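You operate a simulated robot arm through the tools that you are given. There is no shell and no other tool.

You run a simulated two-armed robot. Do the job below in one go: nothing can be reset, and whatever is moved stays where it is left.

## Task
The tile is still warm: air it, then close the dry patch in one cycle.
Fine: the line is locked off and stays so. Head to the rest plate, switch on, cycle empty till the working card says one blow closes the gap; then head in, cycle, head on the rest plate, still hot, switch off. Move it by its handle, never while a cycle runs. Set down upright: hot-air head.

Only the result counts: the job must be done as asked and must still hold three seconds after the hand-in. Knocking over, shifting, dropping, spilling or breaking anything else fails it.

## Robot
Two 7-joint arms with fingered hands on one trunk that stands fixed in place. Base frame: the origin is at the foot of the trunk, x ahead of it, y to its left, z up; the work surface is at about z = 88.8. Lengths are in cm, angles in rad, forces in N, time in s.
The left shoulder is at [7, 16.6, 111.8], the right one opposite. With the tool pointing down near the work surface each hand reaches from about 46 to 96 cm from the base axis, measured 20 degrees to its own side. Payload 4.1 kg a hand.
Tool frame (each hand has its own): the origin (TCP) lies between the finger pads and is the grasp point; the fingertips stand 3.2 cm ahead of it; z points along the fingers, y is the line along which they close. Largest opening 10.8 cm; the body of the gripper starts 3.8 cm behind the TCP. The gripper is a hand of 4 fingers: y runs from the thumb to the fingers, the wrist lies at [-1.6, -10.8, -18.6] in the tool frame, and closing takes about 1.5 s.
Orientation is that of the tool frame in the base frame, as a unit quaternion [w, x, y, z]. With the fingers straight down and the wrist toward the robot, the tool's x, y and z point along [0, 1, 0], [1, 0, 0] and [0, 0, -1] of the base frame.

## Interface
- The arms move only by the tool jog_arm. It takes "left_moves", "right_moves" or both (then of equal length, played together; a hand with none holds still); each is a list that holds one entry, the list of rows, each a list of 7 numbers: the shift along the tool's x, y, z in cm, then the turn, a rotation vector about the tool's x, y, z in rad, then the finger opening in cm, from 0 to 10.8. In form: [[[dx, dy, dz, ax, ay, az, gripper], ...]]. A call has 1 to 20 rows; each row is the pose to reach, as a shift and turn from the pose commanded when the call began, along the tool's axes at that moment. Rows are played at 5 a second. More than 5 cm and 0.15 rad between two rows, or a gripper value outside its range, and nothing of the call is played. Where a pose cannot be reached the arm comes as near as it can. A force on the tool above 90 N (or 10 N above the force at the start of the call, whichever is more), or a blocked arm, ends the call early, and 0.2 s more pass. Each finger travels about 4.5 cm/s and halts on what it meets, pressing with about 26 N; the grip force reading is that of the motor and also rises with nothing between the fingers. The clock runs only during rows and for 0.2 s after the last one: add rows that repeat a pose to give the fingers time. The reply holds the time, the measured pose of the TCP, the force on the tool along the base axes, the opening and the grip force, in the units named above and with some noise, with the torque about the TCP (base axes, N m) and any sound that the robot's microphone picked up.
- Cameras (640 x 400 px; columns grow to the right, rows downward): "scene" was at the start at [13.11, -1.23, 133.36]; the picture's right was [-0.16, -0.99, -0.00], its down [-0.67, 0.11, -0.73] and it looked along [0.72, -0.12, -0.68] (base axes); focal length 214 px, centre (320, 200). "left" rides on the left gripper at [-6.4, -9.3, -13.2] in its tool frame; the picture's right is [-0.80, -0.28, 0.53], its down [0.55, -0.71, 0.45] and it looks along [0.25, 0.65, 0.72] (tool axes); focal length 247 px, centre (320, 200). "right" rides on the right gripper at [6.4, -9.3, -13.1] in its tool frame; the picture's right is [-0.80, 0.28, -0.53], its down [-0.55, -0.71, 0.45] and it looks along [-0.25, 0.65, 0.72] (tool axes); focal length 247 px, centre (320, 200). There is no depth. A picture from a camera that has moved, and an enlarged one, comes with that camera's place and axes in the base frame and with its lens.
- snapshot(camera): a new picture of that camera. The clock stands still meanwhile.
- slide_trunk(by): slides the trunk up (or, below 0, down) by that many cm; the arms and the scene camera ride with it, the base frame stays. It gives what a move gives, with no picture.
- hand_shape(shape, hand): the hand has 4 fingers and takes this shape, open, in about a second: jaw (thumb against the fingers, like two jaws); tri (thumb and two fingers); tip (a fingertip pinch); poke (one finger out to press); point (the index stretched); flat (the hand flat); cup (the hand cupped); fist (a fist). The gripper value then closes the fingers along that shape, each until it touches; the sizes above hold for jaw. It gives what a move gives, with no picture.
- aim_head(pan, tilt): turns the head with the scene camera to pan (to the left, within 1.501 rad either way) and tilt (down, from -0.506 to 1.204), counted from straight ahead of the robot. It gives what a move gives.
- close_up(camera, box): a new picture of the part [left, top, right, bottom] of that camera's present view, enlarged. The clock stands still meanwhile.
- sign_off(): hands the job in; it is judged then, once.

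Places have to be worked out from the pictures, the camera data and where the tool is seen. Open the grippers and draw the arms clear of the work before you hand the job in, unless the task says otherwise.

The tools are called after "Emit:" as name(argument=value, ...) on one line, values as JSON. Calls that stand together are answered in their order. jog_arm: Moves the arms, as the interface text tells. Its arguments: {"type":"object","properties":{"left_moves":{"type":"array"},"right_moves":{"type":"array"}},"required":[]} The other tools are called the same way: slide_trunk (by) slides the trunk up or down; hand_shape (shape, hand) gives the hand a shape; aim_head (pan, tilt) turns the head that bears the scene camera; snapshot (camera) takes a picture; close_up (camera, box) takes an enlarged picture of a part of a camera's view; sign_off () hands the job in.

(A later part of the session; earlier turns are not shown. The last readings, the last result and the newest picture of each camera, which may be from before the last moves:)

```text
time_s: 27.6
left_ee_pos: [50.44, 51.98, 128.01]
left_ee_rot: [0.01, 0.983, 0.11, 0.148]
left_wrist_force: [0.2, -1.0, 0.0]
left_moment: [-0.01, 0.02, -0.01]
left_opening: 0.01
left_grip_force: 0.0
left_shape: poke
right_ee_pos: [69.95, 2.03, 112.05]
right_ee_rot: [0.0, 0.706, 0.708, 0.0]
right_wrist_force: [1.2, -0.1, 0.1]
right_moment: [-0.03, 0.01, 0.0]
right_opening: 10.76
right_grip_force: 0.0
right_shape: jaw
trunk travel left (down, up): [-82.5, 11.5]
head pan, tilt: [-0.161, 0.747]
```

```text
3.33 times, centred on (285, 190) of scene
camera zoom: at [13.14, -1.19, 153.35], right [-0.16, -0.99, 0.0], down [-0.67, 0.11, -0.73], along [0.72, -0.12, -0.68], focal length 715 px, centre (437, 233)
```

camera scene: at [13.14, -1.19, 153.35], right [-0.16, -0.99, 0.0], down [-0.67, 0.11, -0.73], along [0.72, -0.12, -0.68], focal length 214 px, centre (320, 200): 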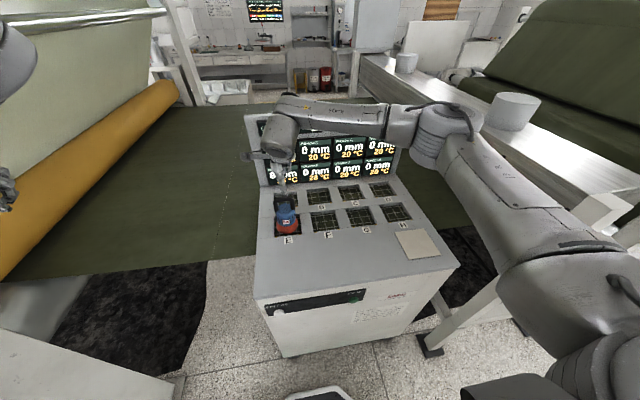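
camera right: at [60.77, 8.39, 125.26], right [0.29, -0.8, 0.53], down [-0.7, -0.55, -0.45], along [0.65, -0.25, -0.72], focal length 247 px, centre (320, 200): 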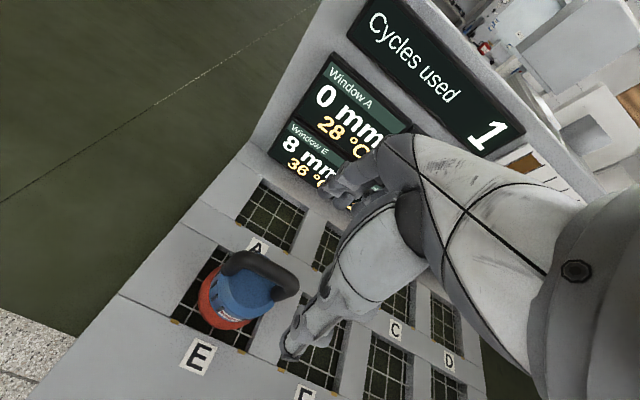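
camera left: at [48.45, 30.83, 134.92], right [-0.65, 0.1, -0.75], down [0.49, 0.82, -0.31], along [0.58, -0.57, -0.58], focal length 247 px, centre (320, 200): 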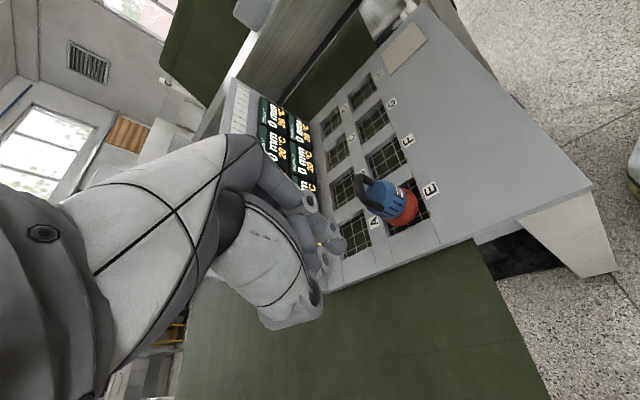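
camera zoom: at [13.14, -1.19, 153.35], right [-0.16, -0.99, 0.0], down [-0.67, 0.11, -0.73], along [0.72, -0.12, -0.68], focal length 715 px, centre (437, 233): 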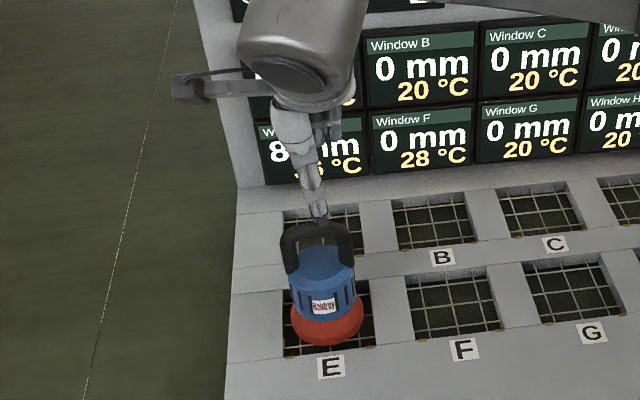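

The handle centre comes out near (70.0, 2.5, 102). I lower the open hand straight down around the bar with a small sideways correction.

Emit:
jog_arm(right_moves=[[[0.4, 0.1, 2, 0, 0, 0, 10.8], [0.4, 0.1, 4, 0, 0, 0, 10.8], [0.4, 0.1, 6, 0, 0, 0, 10.8], [0.4, 0.1, 7.5, 0, 0, 0, 10.8], [0.4, 0.1, 8.8, 0, 0, 0, 10.8], [0.4, 0.1, 9.6, 0, 0, 0, 10.8], [0.4, 0.1, 9.6, 0, 0, 0, 10.8]]])

Emit:
close_up(camera="scene", box=[230, 130, 340, 250])

Emit:
snapshot(camera="right")

```text
time_s: 29.2
left_ee_pos: [50.36, 51.88, 127.96]
left_ee_rot: [0.01, 0.983, 0.111, 0.148]
left_wrist_force: [0.1, 0.0, 0.5]
left_moment: [0.01, 0.01, -0.01]
left_opening: 0.0
left_grip_force: 0.0
left_shape: poke
right_ee_pos: [69.79, 2.59, 102.39]
right_ee_rot: [0.0, 0.707, 0.707, -0.001]
right_wrist_force: [0.4, -0.3, -0.2]
right_moment: [0.02, 0.03, -0.01]
right_opening: 10.78
right_grip_force: 0.0
right_shape: jaw
trunk travel left (down, up): [-82.5, 11.5]
head pan, tilt: [-0.161, 0.747]
```

```text
3.33 times, centred on (285, 190) of scene
camera zoom: at [13.11, -1.21, 153.36], right [-0.16, -0.99, 0.0], down [-0.67, 0.11, -0.73], along [0.72, -0.12, -0.68], focal length 715 px, centre (437, 233)
```

zoom: 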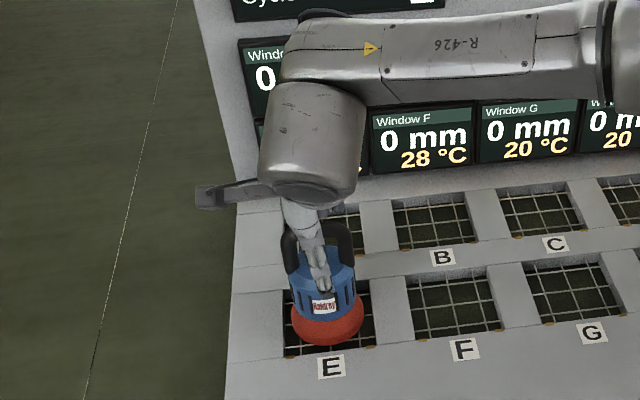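

```text
taken
camera right: at [60.65, 8.97, 115.48], right [0.29, -0.8, 0.53], down [-0.7, -0.55, -0.45], along [0.65, -0.25, -0.72], focal length 247 px, centre (320, 200)
```

right: 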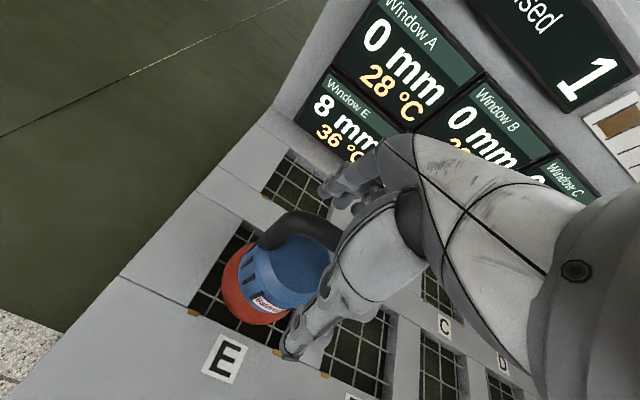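

The bar sits between thumb and fingers, with no contact force. I close the hand on it and wait.

Emit:
jog_arm(right_moves=[[[0, 0, 0, 0, 0, 0, 6], [0, 0, 0, 0, 0, 0, 3], [0, 0, 0, 0, 0, 0, 1], [0, 0, 0, 0, 0, 0, 0], [0, 0, 0, 0, 0, 0, 0], [0, 0, 0, 0, 0, 0, 0], [0, 0, 0, 0, 0, 0, 0], [0, 0, 0, 0, 0, 0, 0], [0, 0, 0, 0, 0, 0, 0], [0, 0, 0, 0, 0, 0, 0]]])

Emit:
close_up(camera="scene", box=[230, 130, 340, 250])

Emit:
snapshot(camera="right")

```text
time_s: 31.4
left_ee_pos: [50.46, 52.06, 127.91]
left_ee_rot: [0.011, 0.983, 0.111, 0.148]
left_wrist_force: [0.3, -0.2, 0.2]
left_moment: [0.02, 0.04, 0.0]
left_opening: 0.0
left_grip_force: 0.1
left_shape: poke
right_ee_pos: [69.69, 2.57, 102.26]
right_ee_rot: [-0.001, 0.707, 0.707, -0.001]
right_wrist_force: [-1.2, 0.5, -0.2]
right_moment: [-0.01, -0.08, 0.06]
right_opening: 0.0
right_grip_force: 25.6
right_shape: jaw
trunk travel left (down, up): [-82.5, 11.5]
head pan, tilt: [-0.161, 0.747]
```

```text
3.33 times, centred on (285, 190) of scene
camera zoom: at [13.16, -1.19, 153.35], right [-0.16, -0.99, 0.0], down [-0.67, 0.11, -0.73], along [0.72, -0.12, -0.68], focal length 715 px, centre (437, 233)
```

zoom: 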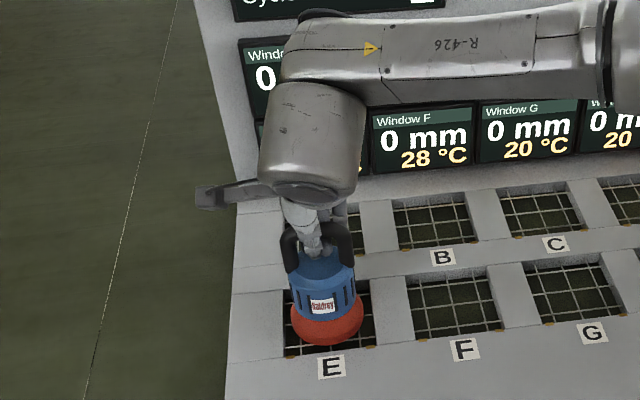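

```text
taken
camera right: at [60.67, 8.99, 115.46], right [0.29, -0.8, 0.53], down [-0.7, -0.55, -0.45], along [0.65, -0.25, -0.72], focal length 247 px, centre (320, 200)
```

right: 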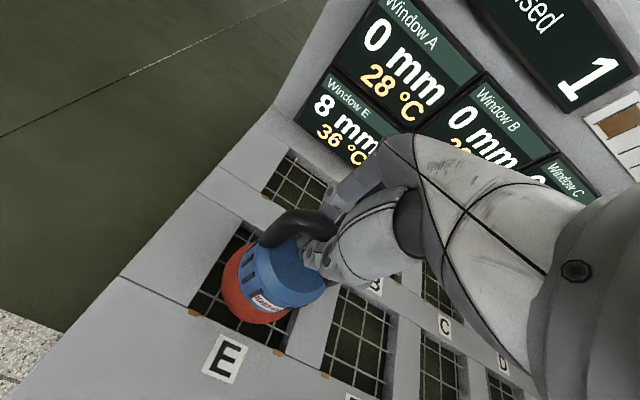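

The opening reads 0.0, so I need to check whether the fingers really hold the bar or have closed beside or beneath it.

Emit:
close_up(camera="right", box=[220, 170, 400, 330])

Emit:
close_up(camera="scene", box=[265, 190, 305, 235])

```text
2.50 times, centred on (310, 250) of right
camera zoom: at [60.67, 8.99, 115.46], right [0.29, -0.8, 0.53], down [-0.7, -0.55, -0.45], along [0.65, -0.25, -0.72], focal length 617 px, centre (345, 75)
```

zoom: 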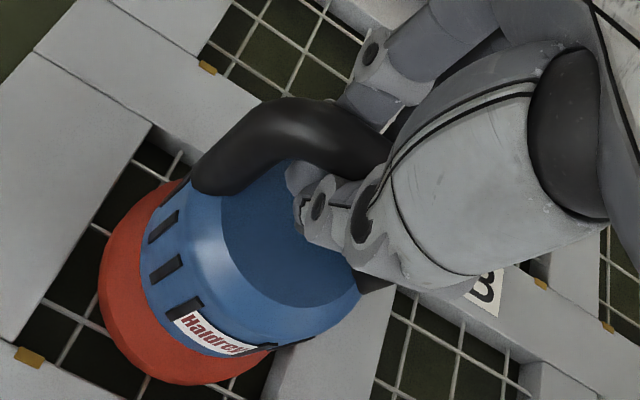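

```text
8.89 times, centred on (285, 212) of scene
camera zoom: at [13.16, -1.19, 153.35], right [-0.16, -0.99, 0.0], down [-0.67, 0.11, -0.73], along [0.72, -0.12, -0.68], focal length 1906 px, centre (631, 89)
```

zoom: 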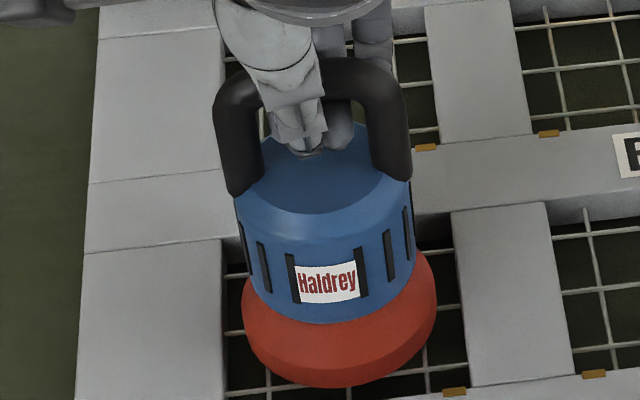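

The thumb and fingers have wrapped around the bar, with the tips meeting under it inside the loop, so the bar is caged in the hand. I lift gently by 1.5 cm and check that the head follows upright.

Emit:
jog_arm(right_moves=[[[0, 0, -0.3, 0, 0, 0, 0], [0, 0, -0.6, 0, 0, 0, 0], [0, 0, -0.9, 0, 0, 0, 0], [0, 0, -1.2, 0, 0, 0, 0], [0, 0, -1.5, 0, 0, 0, 0], [0, 0, -1.5, 0, 0, 0, 0], [0, 0, -1.5, 0, 0, 0, 0]]])

Emit:
close_up(camera="scene", box=[250, 185, 320, 245])

Emit:
close_up(camera="right", box=[180, 170, 400, 350])

```text
time_s: 33.0
left_ee_pos: [50.46, 51.92, 127.9]
left_ee_rot: [0.011, 0.983, 0.11, 0.148]
left_wrist_force: [0.7, -1.0, -0.2]
left_moment: [0.03, 0.02, 0.01]
left_opening: 0.0
left_grip_force: 0.1
left_shape: poke
right_ee_pos: [70.02, 2.71, 103.83]
right_ee_rot: [0.0, 0.707, 0.708, -0.001]
right_wrist_force: [-0.1, -0.3, -10.2]
right_moment: [0.0, -0.08, -0.01]
right_opening: 0.0
right_grip_force: 26.0
right_shape: jaw
trunk travel left (down, up): [-82.5, 11.5]
head pan, tilt: [-0.161, 0.747]
```

```text
6.67 times, centred on (285, 215) of scene
camera zoom: at [13.31, -1.2, 153.34], right [-0.16, -0.99, 0.0], down [-0.67, 0.11, -0.73], along [0.72, -0.12, -0.68], focal length 1430 px, centre (553, 100)
```

zoom: 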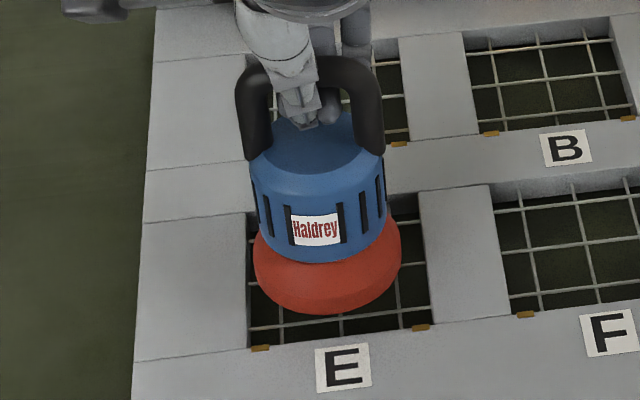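

```text
2.22 times, centred on (290, 260) of right
camera zoom: at [60.93, 9.01, 116.92], right [0.29, -0.8, 0.53], down [-0.71, -0.55, -0.45], along [0.65, -0.25, -0.72], focal length 549 px, centre (387, 67)
```

zoom: 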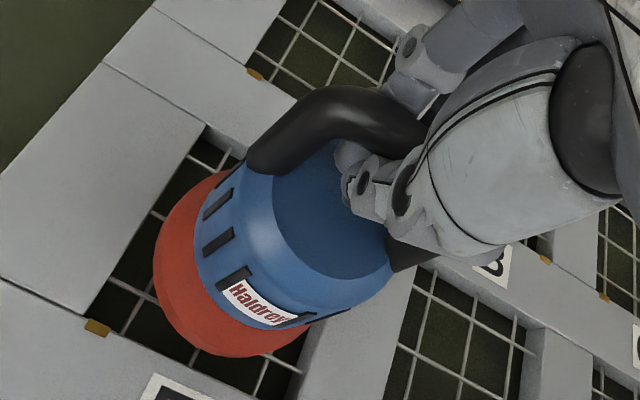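

The head hangs upright (about 10 N). I raise it clear and re-measure the rest plate before travelling.

Emit:
jog_arm(right_moves=[[[0, 0, -1.5, 0, 0, 0, 0], [0, 0, -3, 0, 0, 0, 0], [0, 0, -4.5, 0, 0, 0, 0], [0, 0, -6, 0, 0, 0, 0], [0, 0, -7.5, 0, 0, 0, 0], [0, 0, -8.5, 0, 0, 0, 0], [0, 0, -8.5, 0, 0, 0, 0]]])

Emit:
close_up(camera="scene", box=[370, 210, 470, 290])

Emit:
close_up(camera="scene", box=[240, 150, 340, 250])

```text
time_s: 34.6
left_ee_pos: [50.51, 51.85, 127.97]
left_ee_rot: [0.009, 0.983, 0.111, 0.148]
left_wrist_force: [0.2, 0.0, 1.2]
left_moment: [0.03, 0.01, -0.01]
left_opening: 0.01
left_grip_force: 0.0
left_shape: poke
right_ee_pos: [70.04, 2.71, 112.17]
right_ee_rot: [0.0, 0.707, 0.708, -0.001]
right_wrist_force: [0.4, -0.2, -10.2]
right_moment: [-0.01, -0.1, 0.0]
right_opening: 0.01
right_grip_force: 26.1
right_shape: jaw
trunk travel left (down, up): [-82.5, 11.5]
head pan, tilt: [-0.161, 0.747]
```

```text
5.00 times, centred on (420, 250) of scene
camera zoom: at [13.3, -1.2, 153.34], right [-0.16, -0.99, 0.0], down [-0.67, 0.11, -0.73], along [0.72, -0.12, -0.68], focal length 1072 px, centre (-180, -50)
```

zoom: 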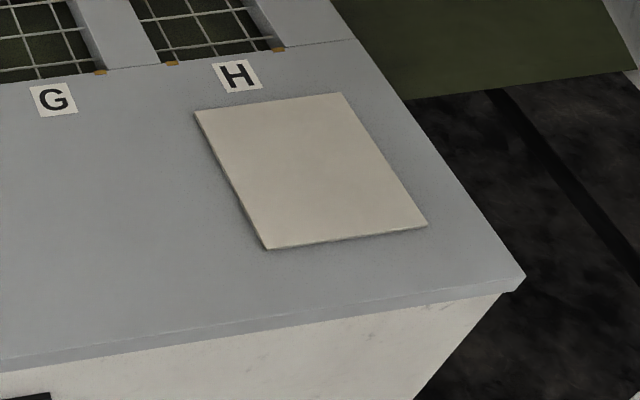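

```text
4.00 times, centred on (290, 200) of scene
camera zoom: at [13.3, -1.2, 153.34], right [-0.16, -0.99, 0.0], down [-0.67, 0.11, -0.73], along [0.72, -0.12, -0.68], focal length 858 px, centre (440, 200)
```

zoom: 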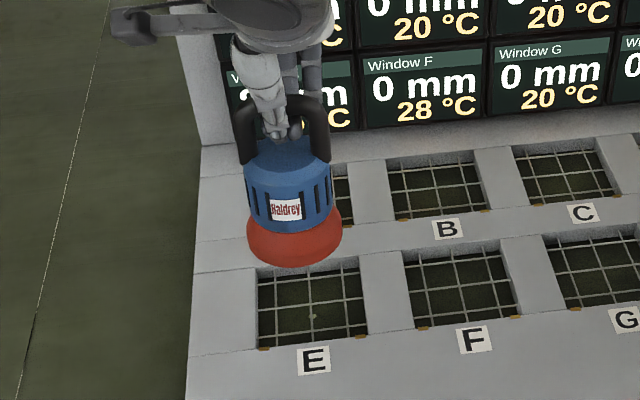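

The plate's centre is (53.3, −43.9); the window E centre about (69.2, 2.4). The head hangs about 9 cm clear, so I carry it level over to the plate.

Emit:
jog_arm(right_moves=[[[-1.3, -0.47, 0, 0, 0, 0, 0], [-3.5, -1.26, 0, 0, 0, 0, 0], [-6.5, -2.35, 0, 0, 0, 0, 0], [-9.7, -3.5, 0, 0, 0, 0, 0], [-12.9, -4.66, 0, 0, 0, 0, 0], [-16.1, -5.82, 0, 0, 0, 0, 0], [-19.3, -6.97, 0, 0, 0, 0, 0], [-22.5, -8.13, 0, 0, 0, 0, 0], [-25.7, -9.29, 0, 0, 0, 0, 0], [-28.9, -10.44, 0, 0, 0, 0, 0], [-32.1, -11.6, 0, 0, 0, 0, 0], [-35.3, -12.75, 0, 0, 0, 0, 0], [-38.5, -13.91, 0, 0, 0, 0, 0], [-41.5, -15, 0, 0, 0, 0, 0], [-44, -15.9, 0, 0, 0, 0, 0], [-45.6, -16.5, 0, 0, 0, 0, 0], [-46.5, -16.8, 0, 0, 0, 0, 0], [-46.5, -16.8, 0, 0, 0, 0, 0], [-46.5, -16.8, 0, 0, 0, 0, 0]]])

Emit:
snapshot(camera="scene")

Emit:
close_up(camera="scene", box=[360, 170, 480, 290])

```text
time_s: 38.6
left_ee_pos: [50.43, 51.8, 127.99]
left_ee_rot: [0.009, 0.983, 0.111, 0.149]
left_wrist_force: [0.9, 0.0, -0.7]
left_moment: [0.03, 0.0, -0.02]
left_opening: 0.02
left_grip_force: 0.0
left_shape: poke
right_ee_pos: [53.34, -44.11, 112.39]
right_ee_rot: [-0.001, 0.707, 0.708, 0.0]
right_wrist_force: [-0.4, 0.3, -10.2]
right_moment: [-0.03, -0.05, -0.01]
right_opening: 0.0
right_grip_force: 26.0
right_shape: jaw
trunk travel left (down, up): [-82.5, 11.5]
head pan, tilt: [-0.161, 0.747]
```

```text
taken
camera scene: at [13.23, -1.33, 153.34], right [-0.16, -0.99, 0.0], down [-0.67, 0.11, -0.73], along [0.72, -0.12, -0.68], focal length 214 px, centre (320, 200)
```

scene: 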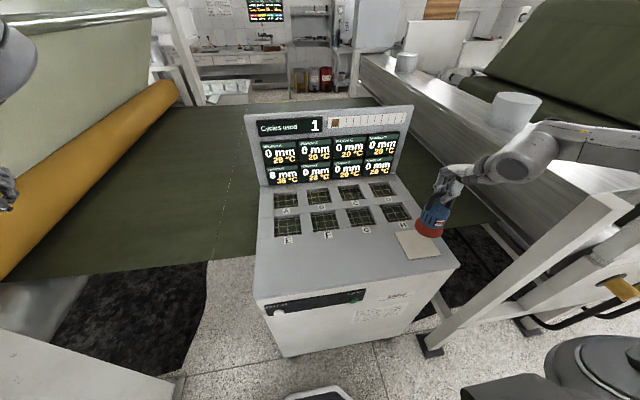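

```text
3.33 times, centred on (420, 230) of scene
camera zoom: at [13.23, -1.33, 153.34], right [-0.16, -0.99, 0.0], down [-0.67, 0.11, -0.73], along [0.72, -0.12, -0.68], focal length 715 px, centre (-13, 100)
```

zoom: 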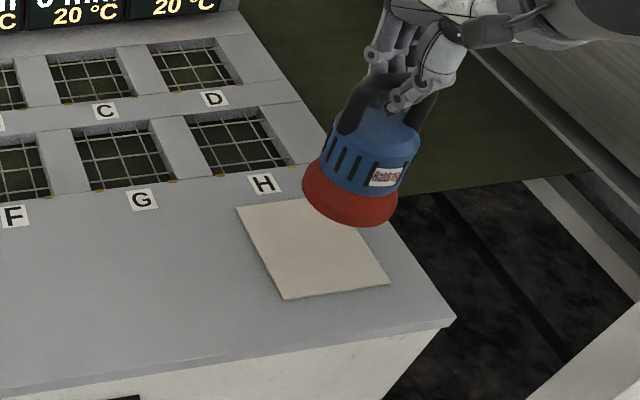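

The head arrived over the plate, but I want to be sure about its tilt and yaw before lowering, so I zoom in closer.

Emit:
close_up(camera="scene", box=[400, 180, 470, 250])

Emit:
snapshot(camera="right")

Emit:
snapshot(camera="left")

```text
5.71 times, centred on (435, 215) of scene
camera zoom: at [13.23, -1.33, 153.34], right [-0.16, -0.99, 0.0], down [-0.67, 0.11, -0.73], along [0.72, -0.12, -0.68], focal length 1226 px, centre (-337, 114)
```

zoom: 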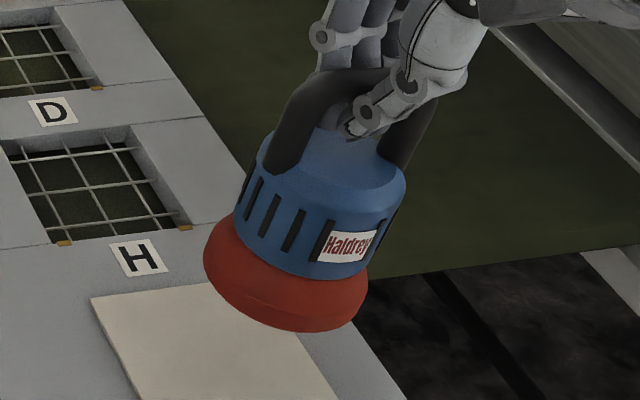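

```text
taken
camera right: at [44.12, -37.76, 125.55], right [0.29, -0.8, 0.53], down [-0.71, -0.55, -0.45], along [0.65, -0.25, -0.72], focal length 247 px, centre (320, 200)
```

right: 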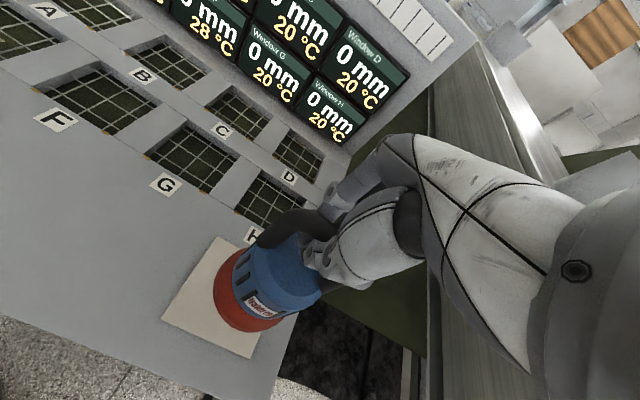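

```text
taken
camera left: at [38.59, 59.4, 138.24], right [-0.65, 0.11, -0.75], down [0.49, 0.82, -0.31], along [0.58, -0.57, -0.58], focal length 247 px, centre (320, 200)
```

left: 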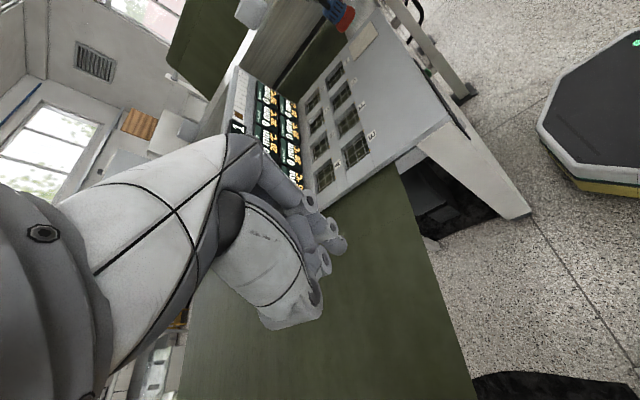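

The label's position matches an upright, unrotated head over the plate's centre. I lower 7 cm first, then go down in small steps watching the wrist force.

Emit:
jog_arm(right_moves=[[[0, 0, 1, 0, 0, 0, 0], [0, 0, 2.5, 0, 0, 0, 0], [0, 0, 4, 0, 0, 0, 0], [0, 0, 5.5, 0, 0, 0, 0], [0, 0, 6.5, 0, 0, 0, 0], [0, 0, 7, 0, 0, 0, 0], [0, 0, 7, 0, 0, 0, 0]]])

Emit:
close_up(camera="scene", box=[380, 190, 470, 280])

```text
time_s: 40.2
left_ee_pos: [50.55, 51.86, 128.04]
left_ee_rot: [0.008, 0.983, 0.11, 0.148]
left_wrist_force: [0.0, -0.4, -0.6]
left_moment: [0.02, 0.01, -0.04]
left_opening: 0.02
left_grip_force: 0.0
left_shape: poke
right_ee_pos: [53.22, -44.19, 105.22]
right_ee_rot: [0.0, 0.707, 0.707, -0.001]
right_wrist_force: [-0.1, 0.1, -9.9]
right_moment: [-0.02, -0.02, -0.01]
right_opening: 0.0
right_grip_force: 26.3
right_shape: jaw
trunk travel left (down, up): [-82.5, 11.5]
head pan, tilt: [-0.161, 0.747]
```

```text
4.44 times, centred on (425, 235) of scene
camera zoom: at [13.23, -1.33, 153.34], right [-0.16, -0.99, 0.0], down [-0.67, 0.11, -0.73], along [0.72, -0.12, -0.68], focal length 953 px, centre (-147, 44)
```

zoom: 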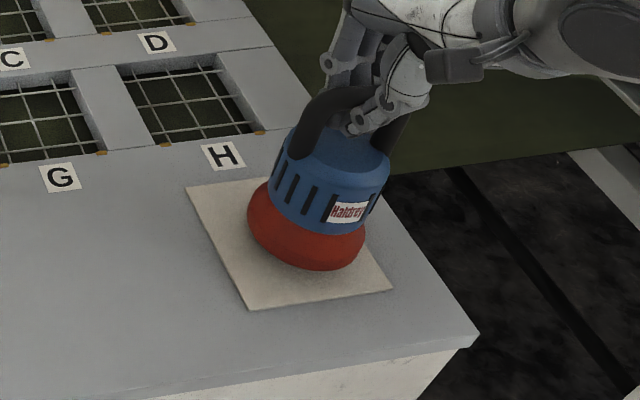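

Still fully hanging (−9.9 N), about 1.5 cm above the plate. I step down slowly.

Emit:
jog_arm(right_moves=[[[0, 0, 0.3, 0, 0, 0, 0], [0, 0, 0.6, 0, 0, 0, 0], [0, 0, 0.9, 0, 0, 0, 0], [0, 0, 0.9, 0, 0, 0, 0]]])

```text
time_s: 41.2
left_ee_pos: [50.57, 51.82, 128.12]
left_ee_rot: [0.009, 0.983, 0.11, 0.148]
left_wrist_force: [0.0, -0.7, 0.0]
left_moment: [-0.05, 0.0, 0.0]
left_opening: 0.0
left_grip_force: 0.1
left_shape: poke
right_ee_pos: [53.39, -43.87, 104.34]
right_ee_rot: [-0.001, 0.706, 0.708, 0.001]
right_wrist_force: [-0.4, -0.6, -10.7]
right_moment: [-0.01, -0.05, 0.0]
right_opening: 0.0
right_grip_force: 26.1
right_shape: jaw
trunk travel left (down, up): [-82.5, 11.5]
head pan, tilt: [-0.161, 0.747]
```

Still hanging at 104.3. I continue down in small steps.

Emit:
jog_arm(right_moves=[[[0, 0, 0.2, 0, 0, 0, 0], [0, 0, 0.4, 0, 0, 0, 0], [0, 0, 0.4, 0, 0, 0, 0]]])

Emit:
close_up(camera="scene", box=[380, 190, 470, 280])

```text
time_s: 42.0
left_ee_pos: [50.5, 51.78, 128.09]
left_ee_rot: [0.008, 0.983, 0.111, 0.147]
left_wrist_force: [0.2, 0.6, 0.7]
left_moment: [0.01, 0.04, 0.0]
left_opening: 0.01
left_grip_force: 0.0
left_shape: poke
right_ee_pos: [53.37, -43.94, 103.9]
right_ee_rot: [-0.001, 0.706, 0.708, 0.0]
right_wrist_force: [0.2, 0.6, -10.7]
right_moment: [0.0, -0.02, 0.02]
right_opening: 0.0
right_grip_force: 25.7
right_shape: jaw
trunk travel left (down, up): [-82.5, 11.5]
head pan, tilt: [-0.161, 0.747]
```

```text
4.44 times, centred on (425, 235) of scene
camera zoom: at [13.24, -1.33, 153.34], right [-0.16, -0.99, 0.0], down [-0.67, 0.11, -0.73], along [0.72, -0.12, -0.68], focal length 953 px, centre (-147, 44)
```

zoom: 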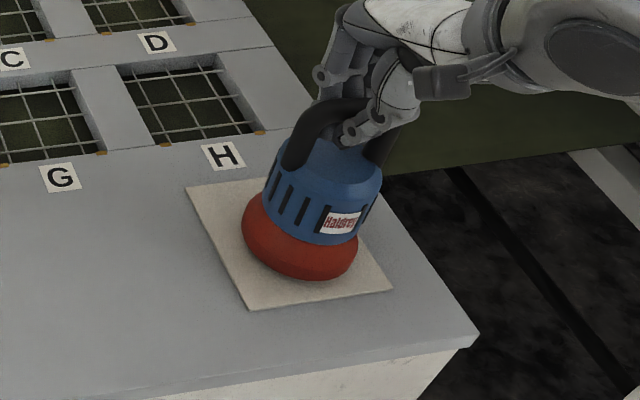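

Emit:
jog_arm(right_moves=[[[0, 0, 0.2, 0, 0, 0, 0], [0, 0, 0.4, 0, 0, 0, 0], [0, 0, 0.4, 0, 0, 0, 0]]])

```text
time_s: 42.8
left_ee_pos: [50.46, 51.87, 128.02]
left_ee_rot: [0.01, 0.983, 0.111, 0.148]
left_wrist_force: [0.1, 0.1, -0.1]
left_moment: [-0.01, 0.01, 0.03]
left_opening: 0.0
left_grip_force: 0.0
left_shape: poke
right_ee_pos: [53.31, -43.9, 103.7]
right_ee_rot: [-0.001, 0.706, 0.708, 0.0]
right_wrist_force: [-0.4, 0.4, -6.2]
right_moment: [-0.06, -0.05, -0.01]
right_opening: 0.01
right_grip_force: 25.8
right_shape: jaw
trunk travel left (down, up): [-82.5, 11.5]
head pan, tilt: [-0.161, 0.747]
```

The plate has begun to take the weight (−6.2 N). A little further down to set it fully.

Emit:
jog_arm(right_moves=[[[0, 0, 0.15, 0, 0, 0, 0], [0, 0, 0.3, 0, 0, 0, 0], [0, 0, 0.3, 0, 0, 0, 0]]])

Emit:
close_up(camera="scene", box=[380, 190, 470, 280])

```text
time_s: 43.6
left_ee_pos: [50.25, 51.96, 127.99]
left_ee_rot: [0.01, 0.983, 0.11, 0.149]
left_wrist_force: [0.6, 0.7, -0.2]
left_moment: [0.01, -0.01, -0.01]
left_opening: 0.0
left_grip_force: 0.1
left_shape: poke
right_ee_pos: [53.12, -43.86, 103.51]
right_ee_rot: [0.0, 0.706, 0.708, 0.001]
right_wrist_force: [-2.8, 1.4, 3.8]
right_moment: [-0.02, -0.11, 0.01]
right_opening: 0.02
right_grip_force: 26.8
right_shape: jaw
trunk travel left (down, up): [-82.5, 11.5]
head pan, tilt: [-0.161, 0.747]
```

```text
4.44 times, centred on (425, 235) of scene
camera zoom: at [12.99, -1.14, 153.38], right [-0.16, -0.99, 0.0], down [-0.67, 0.11, -0.73], along [0.72, -0.12, -0.68], focal length 953 px, centre (-147, 44)
```

zoom: 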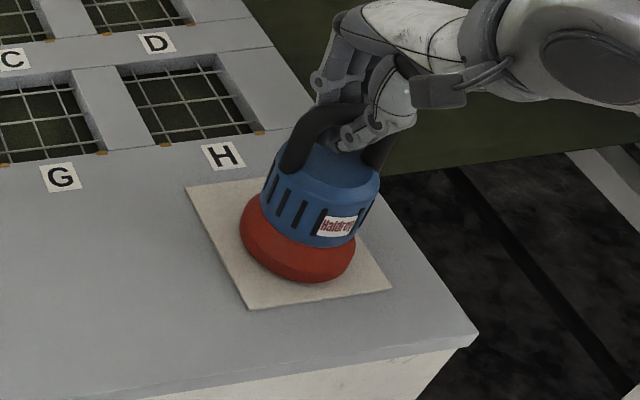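

The head stands on the plate (slight push of +3.8 N). I ease up a hair and open the hand slowly.

Emit:
jog_arm(right_moves=[[[0, 0, -0.15, 0, 0, 0, 0], [0, 0, -0.15, 0, 0, 0, 2], [0, 0, -0.15, 0, 0, 0, 4], [0, 0, -0.15, 0, 0, 0, 6], [0, 0, -0.15, 0, 0, 0, 8], [0, 0, -0.15, 0, 0, 0, 10], [0, 0, -0.15, 0, 0, 0, 10.8], [0, 0, -0.15, 0, 0, 0, 10.8], [0, 0, -0.15, 0, 0, 0, 10.8], [0, 0, -0.15, 0, 0, 0, 10.8]]])

Emit:
close_up(camera="scene", box=[380, 190, 470, 280])

Emit:
snapshot(camera="right")

```text
time_s: 45.8
left_ee_pos: [50.29, 51.9, 127.95]
left_ee_rot: [0.01, 0.983, 0.11, 0.148]
left_wrist_force: [-0.3, 0.7, 0.3]
left_moment: [0.0, 0.01, 0.01]
left_opening: 0.04
left_grip_force: 0.1
left_shape: poke
right_ee_pos: [53.22, -43.83, 103.5]
right_ee_rot: [0.0, 0.707, 0.707, 0.001]
right_wrist_force: [0.2, -0.3, 0.3]
right_moment: [0.0, -0.02, 0.01]
right_opening: 10.77
right_grip_force: 0.1
right_shape: jaw
trunk travel left (down, up): [-82.5, 11.5]
head pan, tilt: [-0.161, 0.747]
```

```text
4.44 times, centred on (425, 235) of scene
camera zoom: at [13.11, -1.23, 153.36], right [-0.16, -0.99, 0.0], down [-0.67, 0.11, -0.73], along [0.72, -0.12, -0.68], focal length 953 px, centre (-147, 44)
```

zoom: 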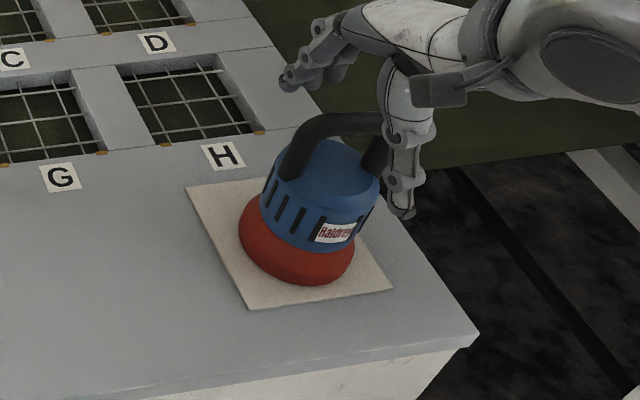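

```text
taken
camera right: at [44.0, -37.57, 116.66], right [0.29, -0.8, 0.53], down [-0.7, -0.55, -0.45], along [0.65, -0.25, -0.72], focal length 247 px, centre (320, 200)
```

right: 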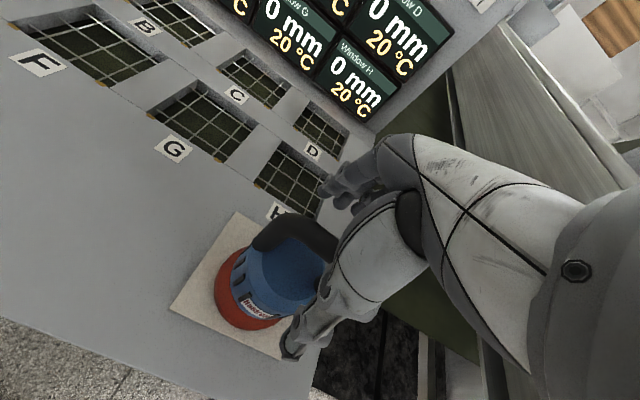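

The head stands upright and free on the plate. I raise the open hand straight up, away from it.

Emit:
jog_arm(right_moves=[[[0, 0, -1, 0, 0, 0, 10.8], [0, 0, -2.5, 0, 0, 0, 10.8], [0, 0, -4.5, 0, 0, 0, 10.8], [0, 0, -7, 0, 0, 0, 10.8], [0, 0, -10, 0, 0, 0, 10.8], [0, 0, -13, 0, 0, 0, 10.8], [0, 0, -16, 0, 0, 0, 10.8], [0, 0, -19, 0, 0, 0, 10.8], [0, 0, -22, 0, 0, 0, 10.8], [0, 0, -22, 0, 0, 0, 10.8]]])

Emit:
snapshot(camera="scene")

Emit:
snapshot(camera="right")

```text
time_s: 48.0
left_ee_pos: [50.43, 51.93, 128.11]
left_ee_rot: [0.01, 0.983, 0.111, 0.147]
left_wrist_force: [0.5, 0.7, 0.2]
left_moment: [0.01, -0.01, 0.0]
left_opening: 0.0
left_grip_force: 0.1
left_shape: poke
right_ee_pos: [53.56, -43.98, 125.54]
right_ee_rot: [0.0, 0.707, 0.708, -0.001]
right_wrist_force: [0.1, 0.5, 0.2]
right_moment: [0.0, 0.01, -0.02]
right_opening: 10.74
right_grip_force: 0.0
right_shape: jaw
trunk travel left (down, up): [-82.5, 11.5]
head pan, tilt: [-0.161, 0.747]
```

```text
taken
camera scene: at [13.12, -1.24, 153.36], right [-0.16, -0.99, 0.0], down [-0.67, 0.11, -0.73], along [0.72, -0.12, -0.68], focal length 214 px, centre (320, 200)
```

scene: 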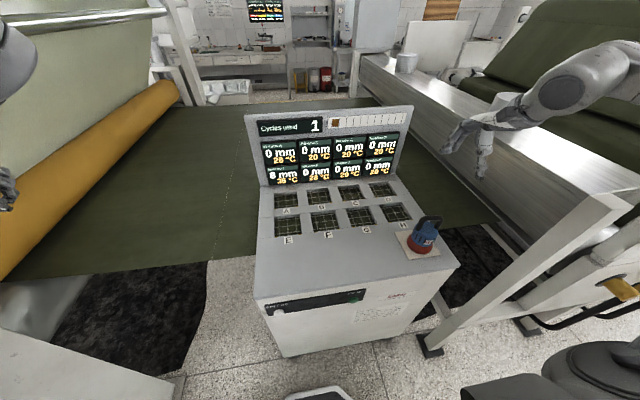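

```text
taken
camera right: at [44.37, -37.64, 138.73], right [0.29, -0.8, 0.53], down [-0.7, -0.55, -0.45], along [0.65, -0.25, -0.72], focal length 247 px, centre (320, 200)
```

right: 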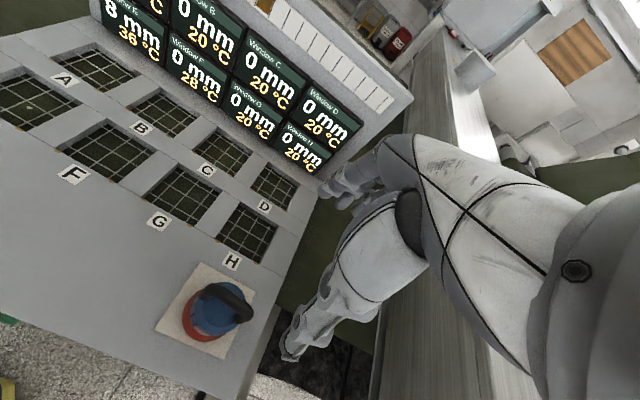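

The head stands well on the plate. Now I triangulate the two buttons again from the raised camera (a second height gives real depth).

Emit:
close_up(camera="scene", box=[255, 280, 395, 330])

Emit:
close_up(camera="scene", box=[335, 275, 385, 310])

Emit:
close_up(camera="scene", box=[255, 295, 305, 330])

```text
4.57 times, centred on (325, 305) of scene
camera zoom: at [13.12, -1.24, 153.36], right [-0.16, -0.99, 0.0], down [-0.67, 0.11, -0.73], along [0.72, -0.12, -0.68], focal length 980 px, centre (297, -280)
```

zoom: 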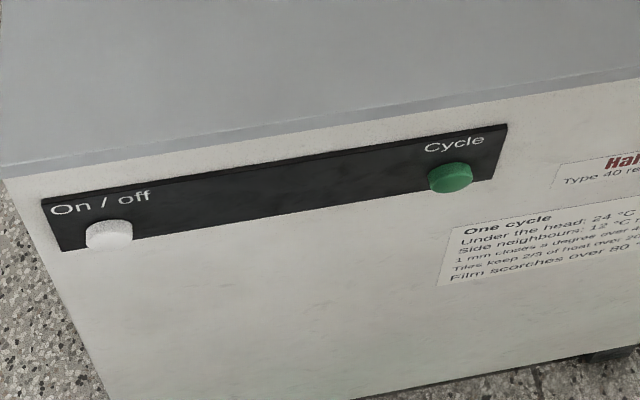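

```text
11.43 times, centred on (360, 292) of scene
camera zoom: at [13.12, -1.24, 153.36], right [-0.16, -0.99, 0.0], down [-0.67, 0.11, -0.73], along [0.72, -0.12, -0.68], focal length 2451 px, centre (-137, -857)
```

zoom: 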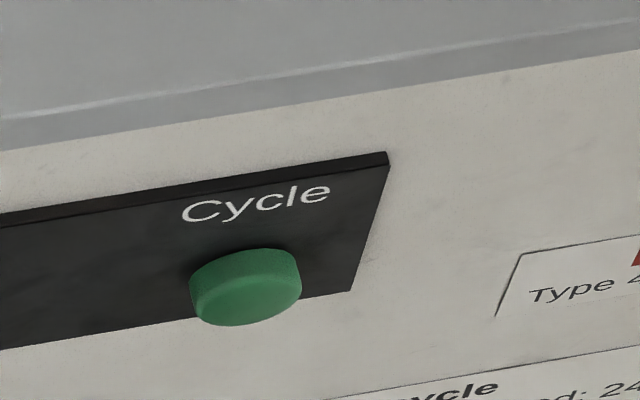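

```text
11.43 times, centred on (280, 312) of scene
camera zoom: at [13.12, -1.24, 153.36], right [-0.16, -0.99, 0.0], down [-0.67, 0.11, -0.73], along [0.72, -0.12, -0.68], focal length 2451 px, centre (777, -1086)
```

zoom: 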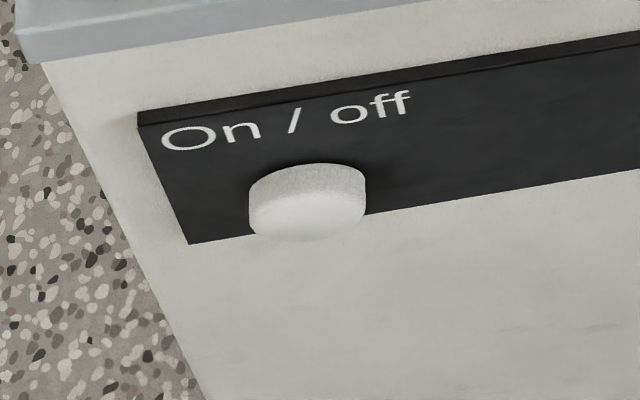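

Two heights give the button faces at about (42, 8.1, 75.3) for On/off and (42, −18.2, 75.3) for Cycle. I swing the right hand away from the head and turn it gradually to point forward, slightly left and down, with the wrist out to the right so the elbow stays outward.

Emit:
jog_arm(right_moves=[[[0.9, -0.4, 0.2, -0.074, -0.043, -0.097, 10.8], [1.8, -0.8, 0.5, -0.148, -0.086, -0.193, 10.8], [2.7, -1.2, 1, -0.223, -0.129, -0.29, 10.8], [3.6, -1.7, 1.5, -0.297, -0.171, -0.387, 10.8], [4.4, -2.1, 2.1, -0.371, -0.214, -0.484, 10.8], [5.3, -2.5, 2.7, -0.445, -0.257, -0.58, 10.8], [6.2, -2.9, 3.4, -0.52, -0.3, -0.677, 10.8], [7.1, -3.3, 4.1, -0.594, -0.343, -0.774, 10.8], [8, -3.7, 4.8, -0.668, -0.386, -0.87, 10.8], [8.9, -4.2, 5.5, -0.742, -0.429, -0.967, 10.8], [9.8, -4.6, 6.2, -0.816, -0.472, -1.064, 10.8], [10.7, -5, 6.9, -0.891, -0.514, -1.161, 10.8], [11.6, -5.4, 7.6, -0.965, -0.557, -1.257, 10.8], [12.4, -5.8, 8.3, -1.039, -0.6, -1.354, 10.8], [13.3, -6.2, 9, -1.113, -0.643, -1.451, 10.8], [14.2, -6.6, 9.6, -1.188, -0.686, -1.548, 10.8], [15.1, -7, 10.1, -1.262, -0.729, -1.644, 10.8], [16, -7.5, 10.5, -1.336, -0.772, -1.741, 10.8], [16, -7.5, 10.5, -1.336, -0.772, -1.741, 10.8]]])

Emit:
snapshot(camera="scene")

```text
time_s: 52.2
left_ee_pos: [50.33, 52.03, 127.98]
left_ee_rot: [0.01, 0.983, 0.111, 0.149]
left_wrist_force: [-0.9, -0.3, -0.1]
left_moment: [-0.04, 0.02, -0.01]
left_opening: 0.01
left_grip_force: 0.1
left_shape: poke
right_ee_pos: [46.33, -21.78, 132.86]
right_ee_rot: [0.635, -0.2, 0.731, 0.149]
right_wrist_force: [0.8, -0.3, -0.6]
right_moment: [0.0, 0.0, 0.0]
right_opening: 10.82
right_grip_force: 0.0
right_shape: jaw
right hand out of reach, approached as far as the arm can: row 5, 14, 15, 16, 17, 18, 19
trunk travel left (down, up): [-82.5, 11.5]
head pan, tilt: [-0.161, 0.747]
stopped in row 19 (right hand): the arm was blocked; the commanded pose is now the measured one
```

```text
taken
camera scene: at [12.99, -1.14, 153.37], right [-0.16, -0.99, 0.0], down [-0.67, 0.11, -0.73], along [0.72, -0.12, -0.68], focal length 214 px, centre (320, 200)
```

scene: 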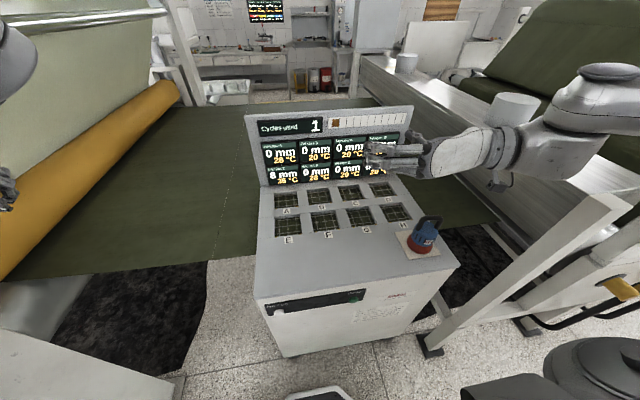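

The orientation came out nearly as wished but the hand stayed higher (z 133) than asked. I try lowering it straight down in modest steps to see if the arm follows there.

Emit:
jog_arm(right_moves=[[[2, 0.1, 0.3, 0, 0, 0, 10.8], [4, 0.2, 0.6, 0, 0, 0, 10.8], [6, 0.2, 0.9, 0, 0, 0, 10.8], [8, 0.3, 1.2, 0, 0, 0, 10.8], [10, 0.4, 1.5, 0, 0, 0, 10.8], [12, 0.4, 1.8, 0, 0, 0, 10.8], [12, 0.4, 1.8, 0, 0, 0, 10.8]]])

Emit:
aim_head(pan=-0.6, tilt=0.6)

Emit:
snapshot(camera="scene")

```text
time_s: 53.8
left_ee_pos: [50.37, 51.82, 128.2]
left_ee_rot: [0.01, 0.983, 0.111, 0.148]
left_wrist_force: [-0.1, -0.6, -0.4]
left_moment: [-0.01, -0.04, -0.02]
left_opening: 0.0
left_grip_force: 0.0
left_shape: poke
right_ee_pos: [44.4, -19.28, 131.23]
right_ee_rot: [0.634, -0.198, 0.732, 0.148]
right_wrist_force: [0.6, -0.9, 0.4]
right_moment: [0.0, -0.03, 0.01]
right_opening: 10.8
right_grip_force: 0.0
right_shape: jaw
right hand out of reach, approached as far as the arm can: row 1, 2, 3, 4, 5, 6, 7
trunk travel left (down, up): [-82.5, 11.5]
head pan, tilt: [-0.161, 0.747]
```

```text
time_s: 54.7
left_ee_pos: [50.45, 51.97, 128.04]
left_ee_rot: [0.01, 0.983, 0.11, 0.148]
left_wrist_force: [0.7, 0.6, -0.3]
left_moment: [0.01, 0.02, 0.04]
left_opening: 0.0
left_grip_force: 0.0
left_shape: poke
right_ee_pos: [44.41, -19.44, 131.24]
right_ee_rot: [0.634, -0.199, 0.732, 0.15]
right_wrist_force: [0.3, 0.0, 0.4]
right_moment: [0.01, -0.01, -0.01]
right_opening: 10.79
right_grip_force: 0.0
right_shape: jaw
trunk travel left (down, up): [-82.5, 11.5]
head pan, tilt: [-0.6, 0.6]
```

```text
taken
camera scene: at [12.21, -4.89, 154.61], right [-0.56, -0.83, 0.0], down [-0.47, 0.32, -0.82], along [0.68, -0.47, -0.57], focal length 214 px, centre (320, 200)
```

scene: 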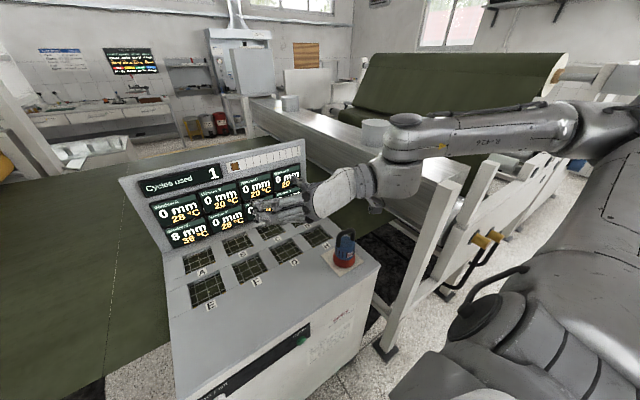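

The arm can't come lower in that fold near shoulder height. A better way is to bring the hand low first with fingers down, and only then turn it forward, with the trunk fully up for room. I return the right hand to fingers-down.

Emit:
jog_arm(right_moves=[[[-2.3, -3, -0.6, 0.079, 0.049, 0.094, 10.8], [-4.5, -6, -1.2, 0.158, 0.097, 0.187, 10.8], [-6.8, -9.2, -1.76, 0.236, 0.146, 0.281, 10.8], [-6.81, -9.2, -1.76, 0.315, 0.195, 0.374, 10.8], [-6.81, -9.2, -1.76, 0.394, 0.243, 0.468, 10.8], [-6.81, -9.2, -1.76, 0.473, 0.292, 0.562, 10.8], [-6.81, -9.2, -1.76, 0.551, 0.341, 0.655, 10.8], [-6.81, -9.2, -1.76, 0.63, 0.389, 0.749, 10.8], [-6.81, -9.2, -1.76, 0.709, 0.438, 0.843, 10.8], [-6.81, -9.2, -1.76, 0.788, 0.486, 0.936, 10.8], [-6.81, -9.2, -1.76, 0.867, 0.535, 1.03, 10.8], [-6.81, -9.2, -1.76, 0.945, 0.584, 1.123, 10.8], [-6.81, -9.2, -1.76, 1.024, 0.632, 1.217, 10.8], [-6.81, -9.2, -1.76, 1.103, 0.681, 1.311, 10.8], [-6.81, -9.2, -1.76, 1.182, 0.73, 1.404, 10.8], [-6.81, -9.2, -1.76, 1.26, 0.778, 1.498, 10.8], [-6.81, -9.2, -1.76, 1.339, 0.827, 1.591, 10.8], [-6.81, -9.2, -1.76, 1.418, 0.876, 1.685, 10.8], [-6.81, -9.2, -1.76, 1.418, 0.876, 1.685, 10.8]]])

Emit:
snapshot(camera="scene")

```text
time_s: 58.7
left_ee_pos: [50.36, 52.0, 128.09]
left_ee_rot: [0.01, 0.983, 0.11, 0.149]
left_wrist_force: [0.5, -0.2, 0.5]
left_moment: [-0.05, 0.03, -0.03]
left_opening: 0.01
left_grip_force: 0.0
left_shape: poke
right_ee_pos: [48.3, -27.71, 138.83]
right_ee_rot: [0.001, 0.708, 0.706, 0.001]
right_wrist_force: [0.2, -0.8, 0.1]
right_moment: [-0.02, -0.04, -0.01]
right_opening: 10.8
right_grip_force: 0.1
right_shape: jaw
right hand out of reach, approached as far as the arm can: row 10
trunk travel left (down, up): [-82.5, 11.5]
head pan, tilt: [-0.6, 0.6]
```

```text
taken
camera scene: at [12.13, -4.79, 154.63], right [-0.56, -0.83, 0.0], down [-0.47, 0.32, -0.83], along [0.68, -0.47, -0.56], focal length 214 px, centre (320, 200)
```

scene: 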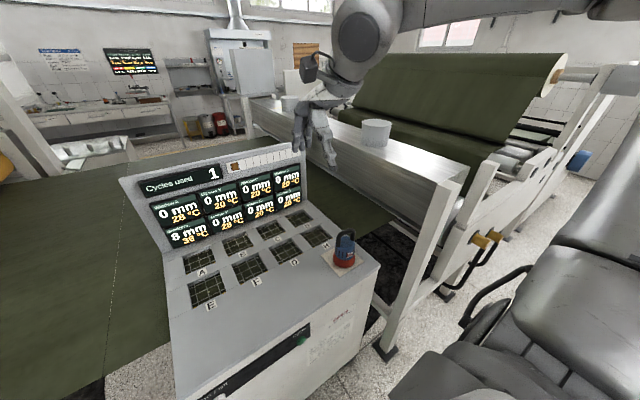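

The right hand is fingers-down at (48.3, −27.7, 138.8). I slide the trunk to its top for more room below.

Emit:
slide_trunk(by=11.4)

Emit:
jog_arm(right_moves=[[[0, 0, 3, 0, 0, 0, 10.8], [0, 0, 6, 0, 0, 0, 10.8], [0, 0, 9, 0, 0, 0, 10.8], [0, 0, 12, 0, 0, 0, 10.8], [0, 0, 15, 0, 0, 0, 10.8], [0, 0, 18, 0, 0, 0, 10.8], [0, 0, 21, 0, 0, 0, 10.8], [0, 0, 24, 0, 0, 0, 10.8], [0, 0, 27, 0, 0, 0, 10.8], [0, 0, 30, 0, 0, 0, 10.8], [0, 0, 33, 0, 0, 0, 10.8], [0, 0, 36, 0, 0, 0, 10.8], [0, 0, 39, 0, 0, 0, 10.8], [0, 0, 42, 0, 0, 0, 10.8], [0, 0, 44, 0, 0, 0, 10.8], [0, 0, 44, 0, 0, 0, 10.8]]])

Emit:
snapshot(camera="scene")

```text
time_s: 60.2
left_ee_pos: [50.46, 51.95, 139.42]
left_ee_rot: [0.01, 0.983, 0.111, 0.148]
left_wrist_force: [-0.1, -0.1, -0.5]
left_moment: [0.0, -0.03, -0.01]
left_opening: 0.0
left_grip_force: 0.1
left_shape: poke
right_ee_pos: [48.41, -27.83, 150.13]
right_ee_rot: [0.001, 0.708, 0.706, 0.0]
right_wrist_force: [-0.1, -0.1, -0.9]
right_moment: [0.02, 0.0, -0.01]
right_opening: 10.8
right_grip_force: 0.1
right_shape: jaw
trunk travel left (down, up): [-93.9, 0.1]
head pan, tilt: [-0.6, 0.6]
```

```text
time_s: 63.6
left_ee_pos: [50.36, 51.94, 139.47]
left_ee_rot: [0.011, 0.983, 0.111, 0.149]
left_wrist_force: [0.9, 0.1, 1.0]
left_moment: [0.01, 0.01, -0.04]
left_opening: 0.0
left_grip_force: 0.0
left_shape: poke
right_ee_pos: [46.54, -31.55, 112.59]
right_ee_rot: [0.001, 0.708, 0.706, 0.0]
right_wrist_force: [-0.1, -0.1, -0.1]
right_moment: [-0.02, 0.0, 0.01]
right_opening: 10.79
right_grip_force: 0.0
right_shape: jaw
right hand out of reach, approached as far as the arm can: row 12, 13, 14, 15, 16
trunk travel left (down, up): [-93.9, 0.1]
head pan, tilt: [-0.6, 0.6]
```

```text
taken
camera scene: at [12.17, -4.89, 166.02], right [-0.56, -0.83, 0.0], down [-0.47, 0.32, -0.83], along [0.68, -0.47, -0.56], focal length 214 px, centre (320, 200)
```

scene: 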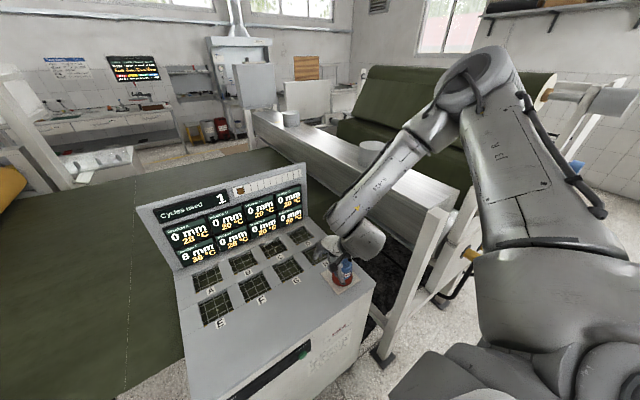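

With fingers down and wrist toward the body the arm stops at z≈112. Fingers-down with the wrist out to the right should suit the elbow better, so I lift away from the head and turn the hand about the vertical.

Emit:
jog_arm(right_moves=[[[0, 1, -2.5, 0, 0, 0, 10.8], [1, 2, -5, 0, 0, -0.06, 10.8], [2, 3, -7.5, 0, 0, -0.16, 10.8], [3.5, 3.5, -9, 0, 0, -0.27, 10.8], [5, 3.5, -10, 0, 0, -0.38, 10.8], [6.6, 3.5, -10, 0, 0, -0.5, 10.8], [6.6, 3.5, -10, 0, 0, -0.62, 10.8], [6.6, 3.5, -10, 0, 0, -0.74, 10.8], [6.6, 3.5, -10, 0, 0, -0.86, 10.8], [6.6, 3.5, -10, 0, 0, -0.98, 10.8], [6.6, 3.5, -10, 0, 0, -1.1, 10.8], [6.6, 3.5, -10, 0, 0, -1.22, 10.8], [6.6, 3.5, -10, 0, 0, -1.34, 10.8], [6.6, 3.5, -10, 0, 0, -1.46, 10.8], [6.6, 3.5, -10, 0, 0, -1.57, 10.8], [6.6, 3.5, -10, 0, 0, -1.57, 10.8]]])

Emit:
snapshot(camera="scene")

```text
time_s: 67.0
left_ee_pos: [50.43, 52.26, 139.39]
left_ee_rot: [0.011, 0.983, 0.11, 0.149]
left_wrist_force: [0.3, 0.6, 0.2]
left_moment: [0.05, -0.01, -0.02]
left_opening: 0.0
left_grip_force: 0.1
left_shape: poke
right_ee_pos: [43.05, -29.0, 121.8]
right_ee_rot: [0.027, 0.031, 0.998, 0.043]
right_wrist_force: [0.2, 0.0, -0.1]
right_moment: [-0.03, 0.02, -0.06]
right_opening: 10.8
right_grip_force: 0.0
right_shape: jaw
right hand out of reach, approached as far as the arm can: row 8, 9, 10, 11, 12, 13, 14, 15, 16
trunk travel left (down, up): [-93.9, 0.1]
head pan, tilt: [-0.6, 0.6]
```

```text
taken
camera scene: at [12.32, -4.64, 166.02], right [-0.56, -0.83, 0.0], down [-0.47, 0.32, -0.83], along [0.68, -0.47, -0.56], focal length 214 px, centre (320, 200)
```

scene: 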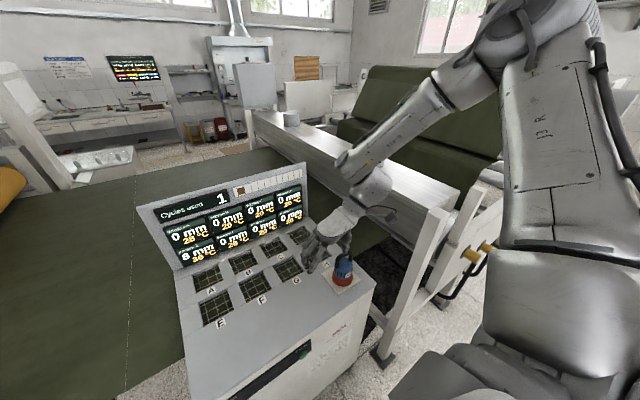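

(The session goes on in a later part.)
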